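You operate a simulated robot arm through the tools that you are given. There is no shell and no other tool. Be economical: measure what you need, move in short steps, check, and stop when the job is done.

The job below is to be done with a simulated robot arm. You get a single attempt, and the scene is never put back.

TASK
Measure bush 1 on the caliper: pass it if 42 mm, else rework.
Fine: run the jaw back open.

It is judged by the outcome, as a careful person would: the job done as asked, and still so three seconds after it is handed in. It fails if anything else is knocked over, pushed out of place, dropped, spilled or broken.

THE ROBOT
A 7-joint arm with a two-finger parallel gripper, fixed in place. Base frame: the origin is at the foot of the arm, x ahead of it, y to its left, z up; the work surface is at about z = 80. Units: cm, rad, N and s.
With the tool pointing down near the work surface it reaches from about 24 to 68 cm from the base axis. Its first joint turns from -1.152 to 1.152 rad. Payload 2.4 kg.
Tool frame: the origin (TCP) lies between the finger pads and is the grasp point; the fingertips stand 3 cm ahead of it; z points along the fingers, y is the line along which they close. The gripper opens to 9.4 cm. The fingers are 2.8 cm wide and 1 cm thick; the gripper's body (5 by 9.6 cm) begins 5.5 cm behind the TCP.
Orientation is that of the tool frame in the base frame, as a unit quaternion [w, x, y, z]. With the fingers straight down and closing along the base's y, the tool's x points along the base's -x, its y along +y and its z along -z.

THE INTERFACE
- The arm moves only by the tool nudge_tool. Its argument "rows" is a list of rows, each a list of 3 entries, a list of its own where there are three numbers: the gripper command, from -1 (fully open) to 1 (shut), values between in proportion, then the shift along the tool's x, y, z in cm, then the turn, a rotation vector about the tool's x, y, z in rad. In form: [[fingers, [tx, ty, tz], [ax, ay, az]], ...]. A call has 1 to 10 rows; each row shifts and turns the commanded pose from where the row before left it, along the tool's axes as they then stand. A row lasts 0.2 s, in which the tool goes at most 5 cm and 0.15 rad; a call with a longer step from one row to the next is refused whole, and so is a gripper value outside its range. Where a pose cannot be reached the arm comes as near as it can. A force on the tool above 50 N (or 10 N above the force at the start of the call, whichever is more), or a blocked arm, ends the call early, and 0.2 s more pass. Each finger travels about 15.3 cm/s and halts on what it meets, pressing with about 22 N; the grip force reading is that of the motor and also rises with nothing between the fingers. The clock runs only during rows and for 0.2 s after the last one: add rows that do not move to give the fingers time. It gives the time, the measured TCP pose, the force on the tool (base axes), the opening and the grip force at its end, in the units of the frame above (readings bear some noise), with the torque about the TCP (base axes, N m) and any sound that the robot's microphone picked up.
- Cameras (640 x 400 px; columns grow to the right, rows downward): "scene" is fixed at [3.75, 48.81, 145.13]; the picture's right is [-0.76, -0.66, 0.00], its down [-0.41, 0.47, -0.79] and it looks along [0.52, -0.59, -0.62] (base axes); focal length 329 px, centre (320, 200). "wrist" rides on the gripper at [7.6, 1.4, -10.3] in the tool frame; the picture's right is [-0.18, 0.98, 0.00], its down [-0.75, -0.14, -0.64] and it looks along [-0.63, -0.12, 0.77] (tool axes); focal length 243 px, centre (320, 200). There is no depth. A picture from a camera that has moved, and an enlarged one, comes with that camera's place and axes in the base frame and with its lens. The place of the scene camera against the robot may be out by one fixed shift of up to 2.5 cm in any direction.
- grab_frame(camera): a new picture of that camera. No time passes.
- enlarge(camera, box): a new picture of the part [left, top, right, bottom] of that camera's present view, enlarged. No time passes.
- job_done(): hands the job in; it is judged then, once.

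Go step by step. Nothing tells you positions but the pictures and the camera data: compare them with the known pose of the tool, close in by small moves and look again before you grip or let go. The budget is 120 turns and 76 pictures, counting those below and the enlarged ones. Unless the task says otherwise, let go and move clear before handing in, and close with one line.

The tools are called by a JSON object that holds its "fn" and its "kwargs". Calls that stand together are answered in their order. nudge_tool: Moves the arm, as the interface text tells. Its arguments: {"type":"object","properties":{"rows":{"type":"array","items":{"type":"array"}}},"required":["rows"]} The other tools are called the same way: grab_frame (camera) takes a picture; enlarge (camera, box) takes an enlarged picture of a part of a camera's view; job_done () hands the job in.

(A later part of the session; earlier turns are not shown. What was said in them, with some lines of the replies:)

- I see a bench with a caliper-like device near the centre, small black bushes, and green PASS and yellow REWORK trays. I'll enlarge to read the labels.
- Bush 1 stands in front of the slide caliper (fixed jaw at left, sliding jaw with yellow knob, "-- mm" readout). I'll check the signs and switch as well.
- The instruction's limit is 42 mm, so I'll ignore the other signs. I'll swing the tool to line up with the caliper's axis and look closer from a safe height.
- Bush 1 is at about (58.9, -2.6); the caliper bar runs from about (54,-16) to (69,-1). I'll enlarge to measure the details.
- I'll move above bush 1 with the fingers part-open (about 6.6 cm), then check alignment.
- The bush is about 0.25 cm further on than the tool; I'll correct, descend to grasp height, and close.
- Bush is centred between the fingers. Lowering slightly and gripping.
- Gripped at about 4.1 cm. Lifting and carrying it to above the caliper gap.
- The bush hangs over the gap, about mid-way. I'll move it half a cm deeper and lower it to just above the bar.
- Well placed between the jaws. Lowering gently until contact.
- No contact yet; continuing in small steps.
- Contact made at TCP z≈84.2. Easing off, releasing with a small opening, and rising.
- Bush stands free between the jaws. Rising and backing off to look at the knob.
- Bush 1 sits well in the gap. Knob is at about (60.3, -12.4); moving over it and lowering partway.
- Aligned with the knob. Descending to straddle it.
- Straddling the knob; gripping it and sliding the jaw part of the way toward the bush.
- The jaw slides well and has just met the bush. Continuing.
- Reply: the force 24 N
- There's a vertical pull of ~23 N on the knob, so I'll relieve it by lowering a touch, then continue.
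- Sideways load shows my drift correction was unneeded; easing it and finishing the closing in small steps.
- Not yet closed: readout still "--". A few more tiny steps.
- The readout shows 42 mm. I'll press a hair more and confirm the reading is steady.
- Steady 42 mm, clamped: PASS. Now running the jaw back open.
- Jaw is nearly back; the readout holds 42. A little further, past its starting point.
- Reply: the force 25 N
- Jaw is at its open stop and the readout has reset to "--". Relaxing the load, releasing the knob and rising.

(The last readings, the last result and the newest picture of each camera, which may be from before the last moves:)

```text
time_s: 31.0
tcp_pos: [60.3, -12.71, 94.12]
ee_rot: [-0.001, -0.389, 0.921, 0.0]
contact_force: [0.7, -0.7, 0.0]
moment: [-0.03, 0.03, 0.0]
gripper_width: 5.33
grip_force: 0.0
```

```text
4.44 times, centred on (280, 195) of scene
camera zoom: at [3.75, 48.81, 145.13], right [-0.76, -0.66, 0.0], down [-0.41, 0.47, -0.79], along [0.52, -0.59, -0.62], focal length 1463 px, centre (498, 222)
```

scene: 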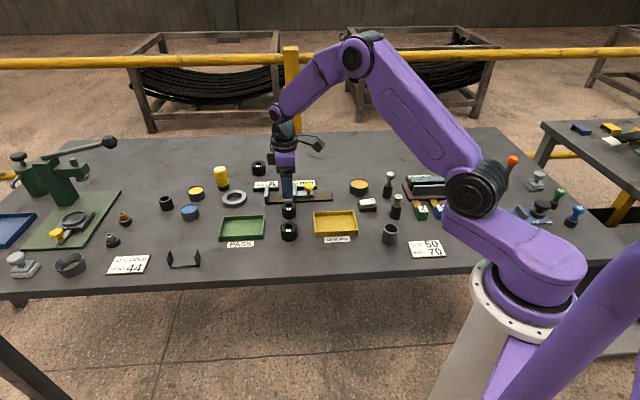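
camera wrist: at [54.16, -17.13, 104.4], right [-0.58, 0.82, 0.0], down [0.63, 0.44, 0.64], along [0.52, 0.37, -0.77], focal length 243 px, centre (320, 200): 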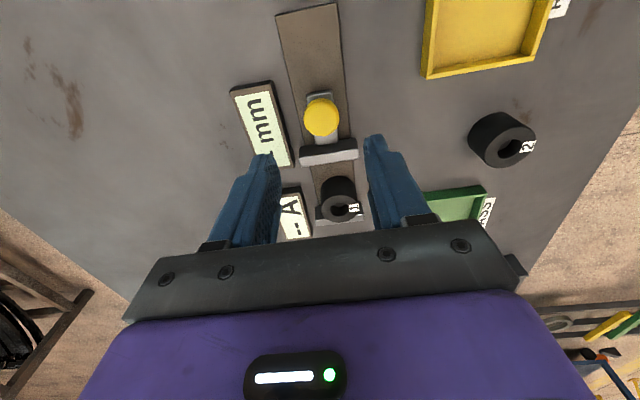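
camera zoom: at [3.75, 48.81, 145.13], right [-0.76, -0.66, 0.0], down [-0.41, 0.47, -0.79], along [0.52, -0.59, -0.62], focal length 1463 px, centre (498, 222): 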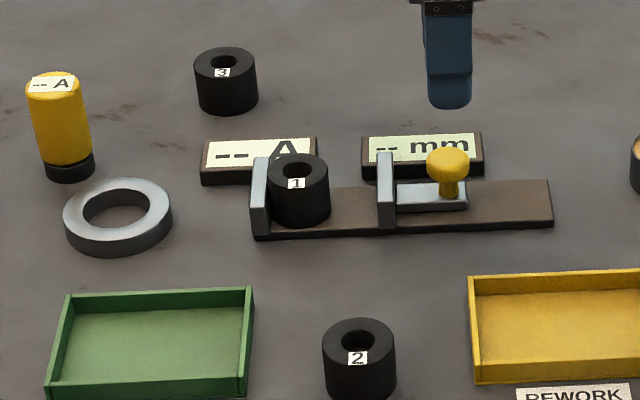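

Bush 1 now rests against the fixed jaw at about (67.1, -5.2). Moving above it and checking.

{"fn": "nudge_tool", "kwargs": {"rows": [[-0.13, [-3.3, 0.11, 0], [0, 0, 0]], [-0.13, [-3.3, 0.11, 0], [0, 0, 0]], [-0.13, [-3.28, 0.11, 0], [0, 0, 0]], [-0.13, [0, 0, 3], [0, 0, 0]], [-0.13, [0, 0, 0], [0, 0, 0]]]}}

{"fn": "grab_frame", "kwargs": {"camera": "wrist"}}

{"fn": "enlarge", "kwargs": {"camera": "scene", "box": [240, 150, 340, 210]}}

```text
time_s: 32.2
tcp_pos: [67.0, -5.21, 91.17]
ee_rot: [0.0, -0.39, 0.921, 0.0]
contact_force: [0.0, -0.5, 0.9]
moment: [-0.02, -0.01, 0.0]
gripper_width: 5.32
grip_force: 0.1
```

```text
34 pictures are left
camera wrist: at [60.91, -9.66, 101.53], right [-0.58, 0.82, 0.0], down [0.63, 0.44, 0.64], along [0.52, 0.37, -0.77], focal length 243 px, centre (320, 200)
```

wrist: 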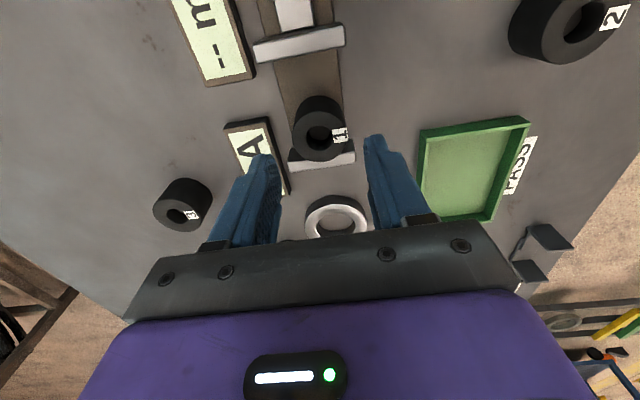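

```text
6.40 times, centred on (290, 180) of scene
camera zoom: at [3.75, 48.81, 145.13], right [-0.76, -0.66, 0.0], down [-0.41, 0.47, -0.79], along [0.52, -0.59, -0.62], focal length 2107 px, centre (512, 328)
```

zoom: 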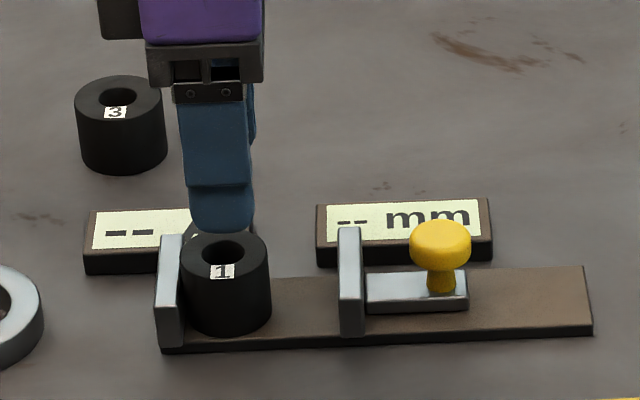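

Aligned and reachable. I'll narrow the opening to keep off the readout behind and descend to z≈84.7.

{"fn": "nudge_tool", "kwargs": {"rows": [[-0.04, [0.1, 0, 2], [0, 0, 0]], [-0.04, [0, 0, 2], [0, 0, 0]], [-0.04, [0, 0, 1.5], [0, 0, 0]], [-0.04, [0, 0, 0.9], [0, 0, 0]], [-0.04, [0, 0, 0], [0, 0, 0]]]}}

{"fn": "grab_frame", "kwargs": {"camera": "wrist"}}

{"fn": "enlarge", "kwargs": {"camera": "scene", "box": [240, 160, 320, 210]}}

```text
time_s: 33.4
tcp_pos: [66.9, -5.3, 84.64]
ee_rot: [0.0, -0.389, 0.921, 0.0]
contact_force: [0.2, 0.0, 0.8]
moment: [-0.04, 0.02, 0.02]
gripper_width: 4.89
grip_force: 0.1
```

```text
32 pictures are left
camera wrist: at [60.73, -9.83, 95.06], right [-0.58, 0.82, 0.0], down [0.63, 0.44, 0.64], along [0.53, 0.37, -0.77], focal length 243 px, centre (320, 200)
```

wrist: 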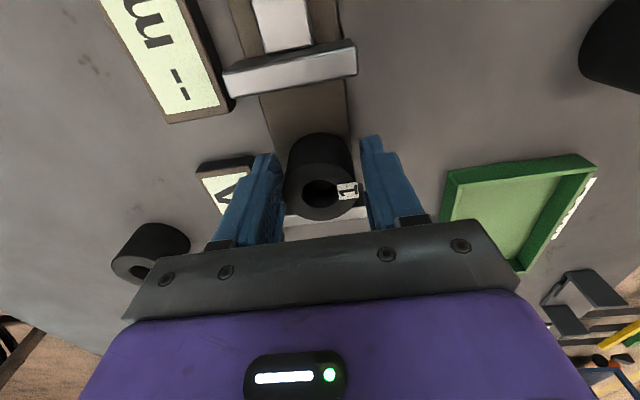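

```text
8.00 times, centred on (280, 185) of scene
camera zoom: at [3.75, 48.81, 145.13], right [-0.76, -0.66, 0.0], down [-0.41, 0.47, -0.79], along [0.52, -0.59, -0.62], focal length 2633 px, centre (640, 320)
```

zoom: 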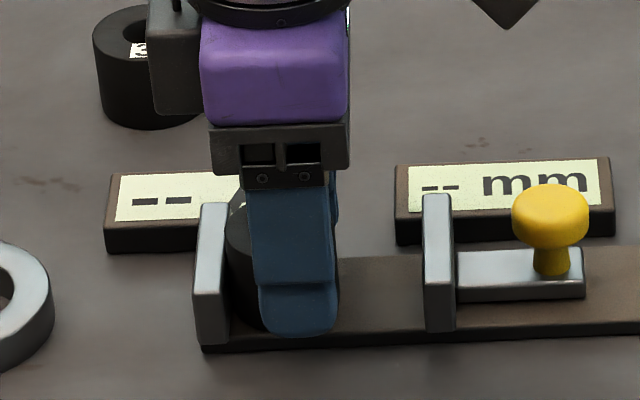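

Good. Nudging 0.2 cm and gripping, then lifting straight up.

{"fn": "nudge_tool", "kwargs": {"rows": [[-0.04, [-0.2, 0, 0], [0, 0, 0]], [0.1, [0, 0, 0], [0, 0, 0]], [0.3, [0, 0, 0], [0, 0, 0]], [0.3, [0, 0, 0], [0, 0, 0]]]}}

{"fn": "nudge_tool", "kwargs": {"rows": [[0.3, [0, 0, -1], [0, 0, 0]], [0.3, [0, 0, -2], [0, 0, 0]], [0.3, [0, 0, -3], [0, 0, 0]], [0.3, [0, 0, -3], [0, 0, 0]], [0.3, [0, 0, 0], [0, 0, 0]]]}}

{"fn": "grab_frame", "kwargs": {"camera": "wrist"}}

{"fn": "enlarge", "kwargs": {"camera": "scene", "box": [200, 140, 360, 250]}}

```text
time_s: 34.4
tcp_pos: [67.07, -5.1, 84.79]
ee_rot: [0.001, -0.389, 0.921, 0.0]
contact_force: [2.3, 1.9, 11.9]
moment: [0.24, 0.08, -0.01]
gripper_width: 4.09
grip_force: 22.2
```

```text
time_s: 35.6
tcp_pos: [66.98, -5.04, 93.9]
ee_rot: [0.0, -0.389, 0.921, 0.0]
contact_force: [-0.2, 0.2, -0.5]
moment: [-0.03, 0.02, 0.02]
gripper_width: 4.11
grip_force: 22.4
```

```text
30 pictures are left
camera wrist: at [60.83, -9.55, 104.1], right [-0.58, 0.82, 0.0], down [0.63, 0.44, 0.64], along [0.52, 0.37, -0.77], focal length 243 px, centre (320, 200)
```

wrist: 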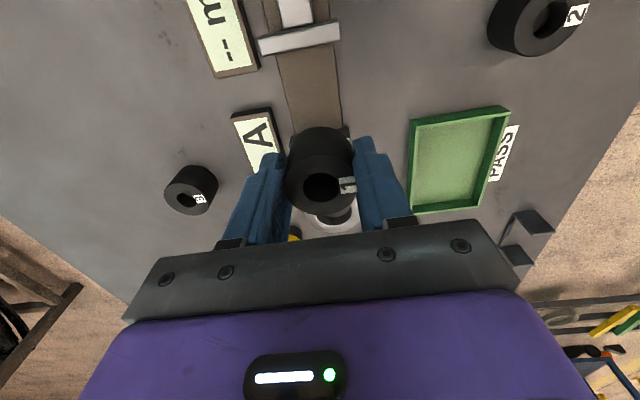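

```text
3.64 times, centred on (280, 195) of scene
camera zoom: at [3.75, 48.81, 145.13], right [-0.76, -0.66, 0.0], down [-0.41, 0.47, -0.79], along [0.52, -0.59, -0.62], focal length 1197 px, centre (466, 218)
```

zoom: 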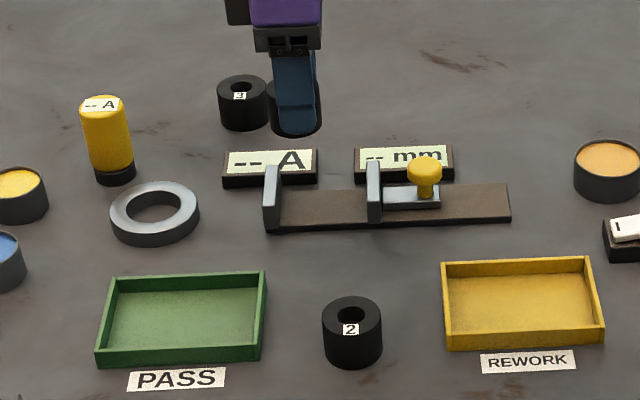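

Bush 1 is held; PASS tray centre is about (64.3, 10.5). Carrying it there at height.

{"fn": "nudge_tool", "kwargs": {"rows": [[0.3, [-1.85, 2.55, 0], [0, 0, 0]], [0.3, [-1.85, 2.55, 0], [0, 0, 0]], [0.3, [-1.85, 2.55, 0], [0, 0, 0]], [0.3, [-1.86, 2.55, 0], [0, 0, 0]], [0.3, [-1.86, 2.55, 0], [0, 0, 0]], [0.3, [0, 0, 0], [0, 0, 0]]]}}

{"fn": "grab_frame", "kwargs": {"camera": "wrist"}}

{"fn": "enlarge", "kwargs": {"camera": "scene", "box": [180, 150, 320, 250]}}

```text
time_s: 37.0
tcp_pos: [64.2, 10.53, 93.79]
ee_rot: [0.0, -0.389, 0.921, 0.0]
contact_force: [0.9, -0.3, -0.7]
moment: [0.01, 0.0, -0.01]
gripper_width: 4.08
grip_force: 22.2
```

```text
28 pictures are left
camera wrist: at [58.02, 6.03, 104.17], right [-0.58, 0.82, 0.0], down [0.63, 0.44, 0.64], along [0.52, 0.37, -0.77], focal length 243 px, centre (320, 200)
```

wrist: 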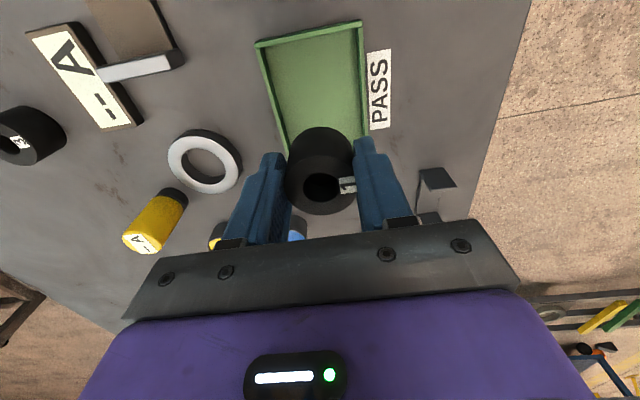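

```text
4.00 times, centred on (250, 200) of scene
camera zoom: at [3.75, 48.81, 145.13], right [-0.76, -0.66, 0.0], down [-0.41, 0.47, -0.79], along [0.52, -0.59, -0.62], focal length 1317 px, centre (600, 200)
```

zoom: 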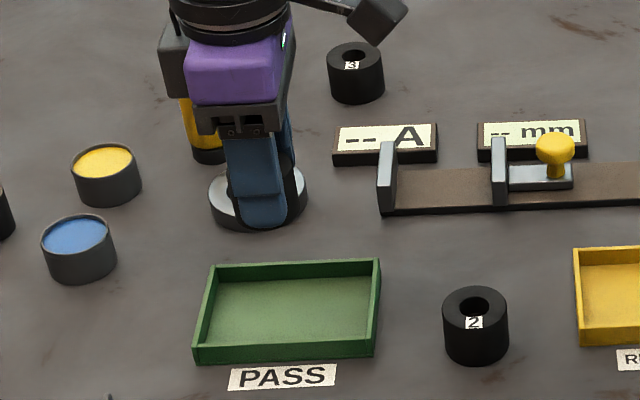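

Over the tray centre. Lowering partway and checking.

{"fn": "nudge_tool", "kwargs": {"rows": [[0.3, [0, 0, 2.5], [0, 0, 0]], [0.3, [0, 0, 2.5], [0, 0, 0]], [0.3, [0, 0, 2], [0, 0, 0]], [0.3, [0, 0, 0], [0, 0, 0]]]}}

{"fn": "grab_frame", "kwargs": {"camera": "wrist"}}

{"fn": "enlarge", "kwargs": {"camera": "scene", "box": [200, 180, 300, 250]}}

```text
time_s: 38.0
tcp_pos: [64.33, 10.48, 86.53]
ee_rot: [0.0, -0.389, 0.921, 0.0]
contact_force: [-0.2, -0.1, -0.4]
moment: [-0.02, -0.02, -0.03]
gripper_width: 4.08
grip_force: 21.8
```

```text
26 pictures are left
camera wrist: at [58.14, 5.99, 96.95], right [-0.58, 0.82, 0.0], down [0.63, 0.44, 0.64], along [0.53, 0.37, -0.77], focal length 243 px, centre (320, 200)
```

wrist: 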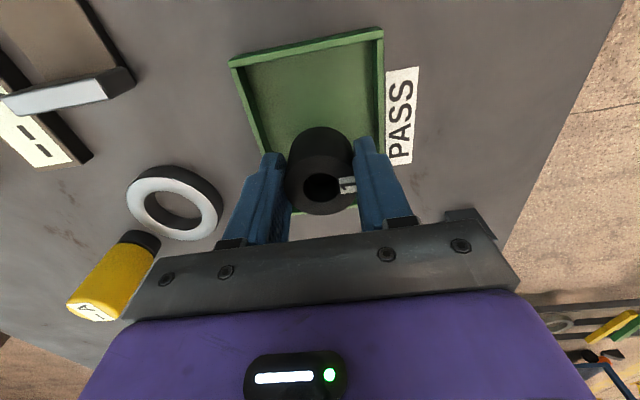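

```text
5.71 times, centred on (250, 215) of scene
camera zoom: at [3.75, 48.81, 145.13], right [-0.76, -0.66, 0.0], down [-0.41, 0.47, -0.79], along [0.52, -0.59, -0.62], focal length 1881 px, centre (720, 114)
```

zoom: 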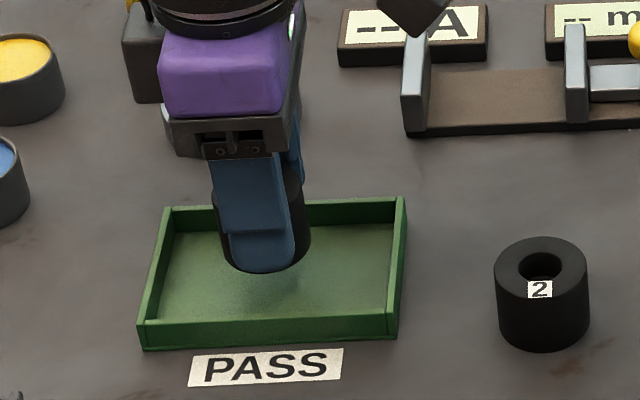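

Centred in the tray. Lowering gently to the floor.

{"fn": "nudge_tool", "kwargs": {"rows": [[0.3, [0, 0, 0.9], [0, 0, 0]], [0.3, [0, 0, 0.6], [0, 0, 0]], [0.3, [0, 0, 0], [0, 0, 0]]]}}

{"fn": "nudge_tool", "kwargs": {"rows": [[0.3, [0, 0, 0.2], [0, 0, 0]], [0.3, [0, 0, 0], [0, 0, 0]]]}}

{"fn": "nudge_tool", "kwargs": {"rows": [[0.3, [0, 0, 0.15], [0, 0, 0]], [0.3, [0, 0, 0], [0, 0, 0]]]}}

```text
time_s: 38.8
tcp_pos: [64.3, 10.35, 85.21]
ee_rot: [0.0, -0.389, 0.921, -0.001]
contact_force: [0.1, 0.6, -0.7]
moment: [0.0, -0.01, -0.01]
gripper_width: 4.1
grip_force: 21.8
```

```text
time_s: 39.4
tcp_pos: [64.25, 10.36, 84.97]
ee_rot: [0.0, -0.389, 0.921, 0.0]
contact_force: [-0.1, -0.5, -0.2]
moment: [-0.03, -0.01, -0.03]
gripper_width: 4.07
grip_force: 21.9
```

```text
time_s: 40.0
tcp_pos: [64.34, 10.32, 84.83]
ee_rot: [0.0, -0.389, 0.921, 0.0]
contact_force: [1.4, 0.2, -1.3]
moment: [-0.01, 0.03, -0.02]
gripper_width: 4.11
grip_force: 21.9
```

{"fn": "nudge_tool", "kwargs": {"rows": [[0.3, [0, 0, 0.15], [0, 0, 0]], [0.3, [0, 0, 0], [0, 0, 0]]]}}

{"fn": "nudge_tool", "kwargs": {"rows": [[0.3, [0, 0, 0.12], [0, 0, 0]], [0.3, [0, 0, 0], [0, 0, 0]]]}}

{"fn": "enlarge", "kwargs": {"camera": "scene", "box": [210, 190, 280, 240]}}

```text
time_s: 40.6
tcp_pos: [64.27, 10.44, 84.72]
ee_rot: [0.0, -0.388, 0.921, 0.0]
contact_force: [0.3, 1.1, 0.2]
moment: [-0.01, 0.01, -0.02]
gripper_width: 4.1
grip_force: 22.1
```

```text
time_s: 41.2
tcp_pos: [64.28, 10.45, 84.6]
ee_rot: [-0.001, -0.389, 0.921, 0.001]
contact_force: [0.2, -1.0, -0.7]
moment: [0.0, 0.02, -0.01]
gripper_width: 4.06
grip_force: 22.8
```

```text
8.00 times, centred on (245, 215) of scene
camera zoom: at [3.75, 48.81, 145.13], right [-0.76, -0.66, 0.0], down [-0.41, 0.47, -0.79], along [0.52, -0.59, -0.62], focal length 2633 px, centre (920, 80)
```

zoom: 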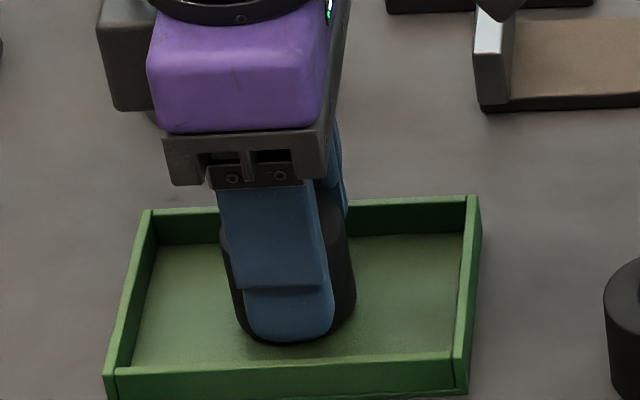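

{"fn": "nudge_tool", "kwargs": {"rows": [[0.3, [0, 0, 0.12], [0, 0, 0]], [0.3, [0, 0, 0], [0, 0, 0]]]}}

{"fn": "nudge_tool", "kwargs": {"rows": [[0.3, [0, 0, 0.1], [0, 0, 0]], [0.3, [0, 0, 0], [0, 0, 0]]]}}

```text
time_s: 41.8
tcp_pos: [64.39, 10.34, 84.45]
ee_rot: [0.0, -0.389, 0.921, 0.0]
contact_force: [0.5, 0.2, -0.3]
moment: [-0.01, 0.02, -0.04]
gripper_width: 4.09
grip_force: 21.9
```

```text
time_s: 42.4
tcp_pos: [64.37, 10.47, 84.37]
ee_rot: [0.0, -0.39, 0.921, 0.0]
contact_force: [1.5, -0.3, -0.1]
moment: [0.03, -0.02, -0.03]
gripper_width: 4.08
grip_force: 22.1
```

{"fn": "nudge_tool", "kwargs": {"rows": [[0.3, [0, 0, 0.1], [0, 0, 0]], [0.3, [0, 0, 0], [0, 0, 0]]]}}

{"fn": "nudge_tool", "kwargs": {"rows": [[0.3, [0, 0, 0.1], [0, 0, 0]], [0.3, [0, 0, 0], [0, 0, 0]]]}}

```text
time_s: 43.0
tcp_pos: [64.26, 10.27, 84.39]
ee_rot: [-0.001, -0.389, 0.921, 0.0]
contact_force: [-1.5, 0.2, 2.3]
moment: [0.07, -0.05, 0.07]
gripper_width: 4.09
grip_force: 21.7
```

```text
time_s: 43.6
tcp_pos: [64.36, 10.43, 84.36]
ee_rot: [0.0, -0.389, 0.921, 0.001]
contact_force: [-4.1, -0.7, 11.4]
moment: [0.12, 0.01, 0.02]
gripper_width: 4.1
grip_force: 21.6
```

Touched down. Easing off, opening slightly, and rising.

{"fn": "nudge_tool", "kwargs": {"rows": [[0.3, [0, 0, -0.1], [0, 0, 0]], [0.1, [0, 0, 0], [0, 0, 0]], [-0.04, [0, 0, 0], [0, 0, 0]], [-0.04, [0, 0, 0], [0, 0, 0]]]}}

{"fn": "nudge_tool", "kwargs": {"rows": [[-0.04, [0, 0, -1], [0, 0, 0]], [-0.04, [0, 0, -2], [0, 0, 0]], [-0.04, [0, 0, -4], [0, 0, 0]], [-0.04, [0, 0, -4], [0, 0, 0]], [-0.04, [3, 0, -4], [0, 0, 0]], [-0.04, [4, 0, 0], [0, 0, 0]], [-0.04, [0, 0, 0], [0, 0, 0]]]}}

{"fn": "grab_frame", "kwargs": {"camera": "scene"}}

{"fn": "enlarge", "kwargs": {"camera": "scene", "box": [200, 150, 360, 250]}}

```text
time_s: 44.6
tcp_pos: [64.4, 10.39, 84.26]
ee_rot: [0.0, -0.389, 0.921, 0.0]
contact_force: [-0.5, 0.8, -0.8]
moment: [-0.01, -0.02, 0.0]
gripper_width: 4.9
grip_force: 0.0
```

```text
time_s: 46.2
tcp_pos: [59.4, 5.36, 99.37]
ee_rot: [0.0, -0.389, 0.921, -0.001]
contact_force: [-0.6, -0.1, -0.3]
moment: [-0.01, 0.0, -0.02]
gripper_width: 4.88
grip_force: 0.1
```

```text
23 pictures are left
```

scene: 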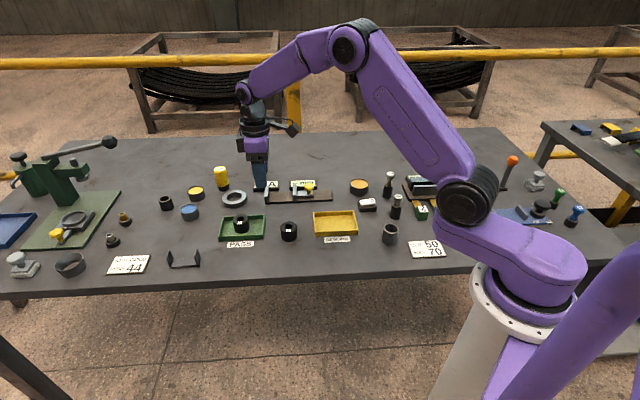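

```text
4.00 times, centred on (280, 200) of scene
camera zoom: at [3.75, 48.81, 145.13], right [-0.76, -0.66, 0.0], down [-0.41, 0.47, -0.79], along [0.52, -0.59, -0.62], focal length 1317 px, centre (480, 200)
```

zoom: 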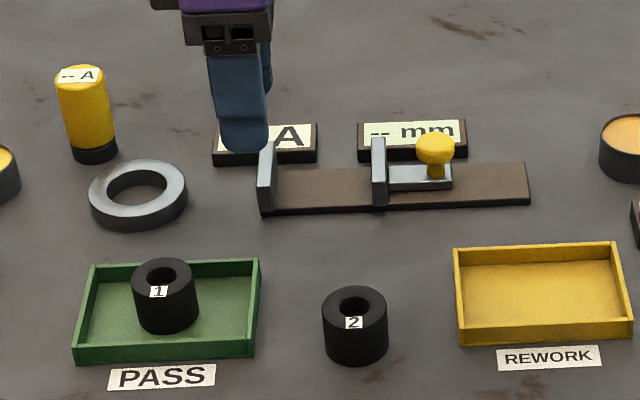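

Bush 1 stands upright in the PASS tray, the caliper jaw is open, the rest of the bench is where it was, and the gripper is clear. Handing in.

{"fn": "job_done", "kwargs": {}}

```text
The job is handed in.
```

Bush 1 measured 42 mm on the caliper, so it passed: it is in the PASS tray, and the caliper jaw is back open.
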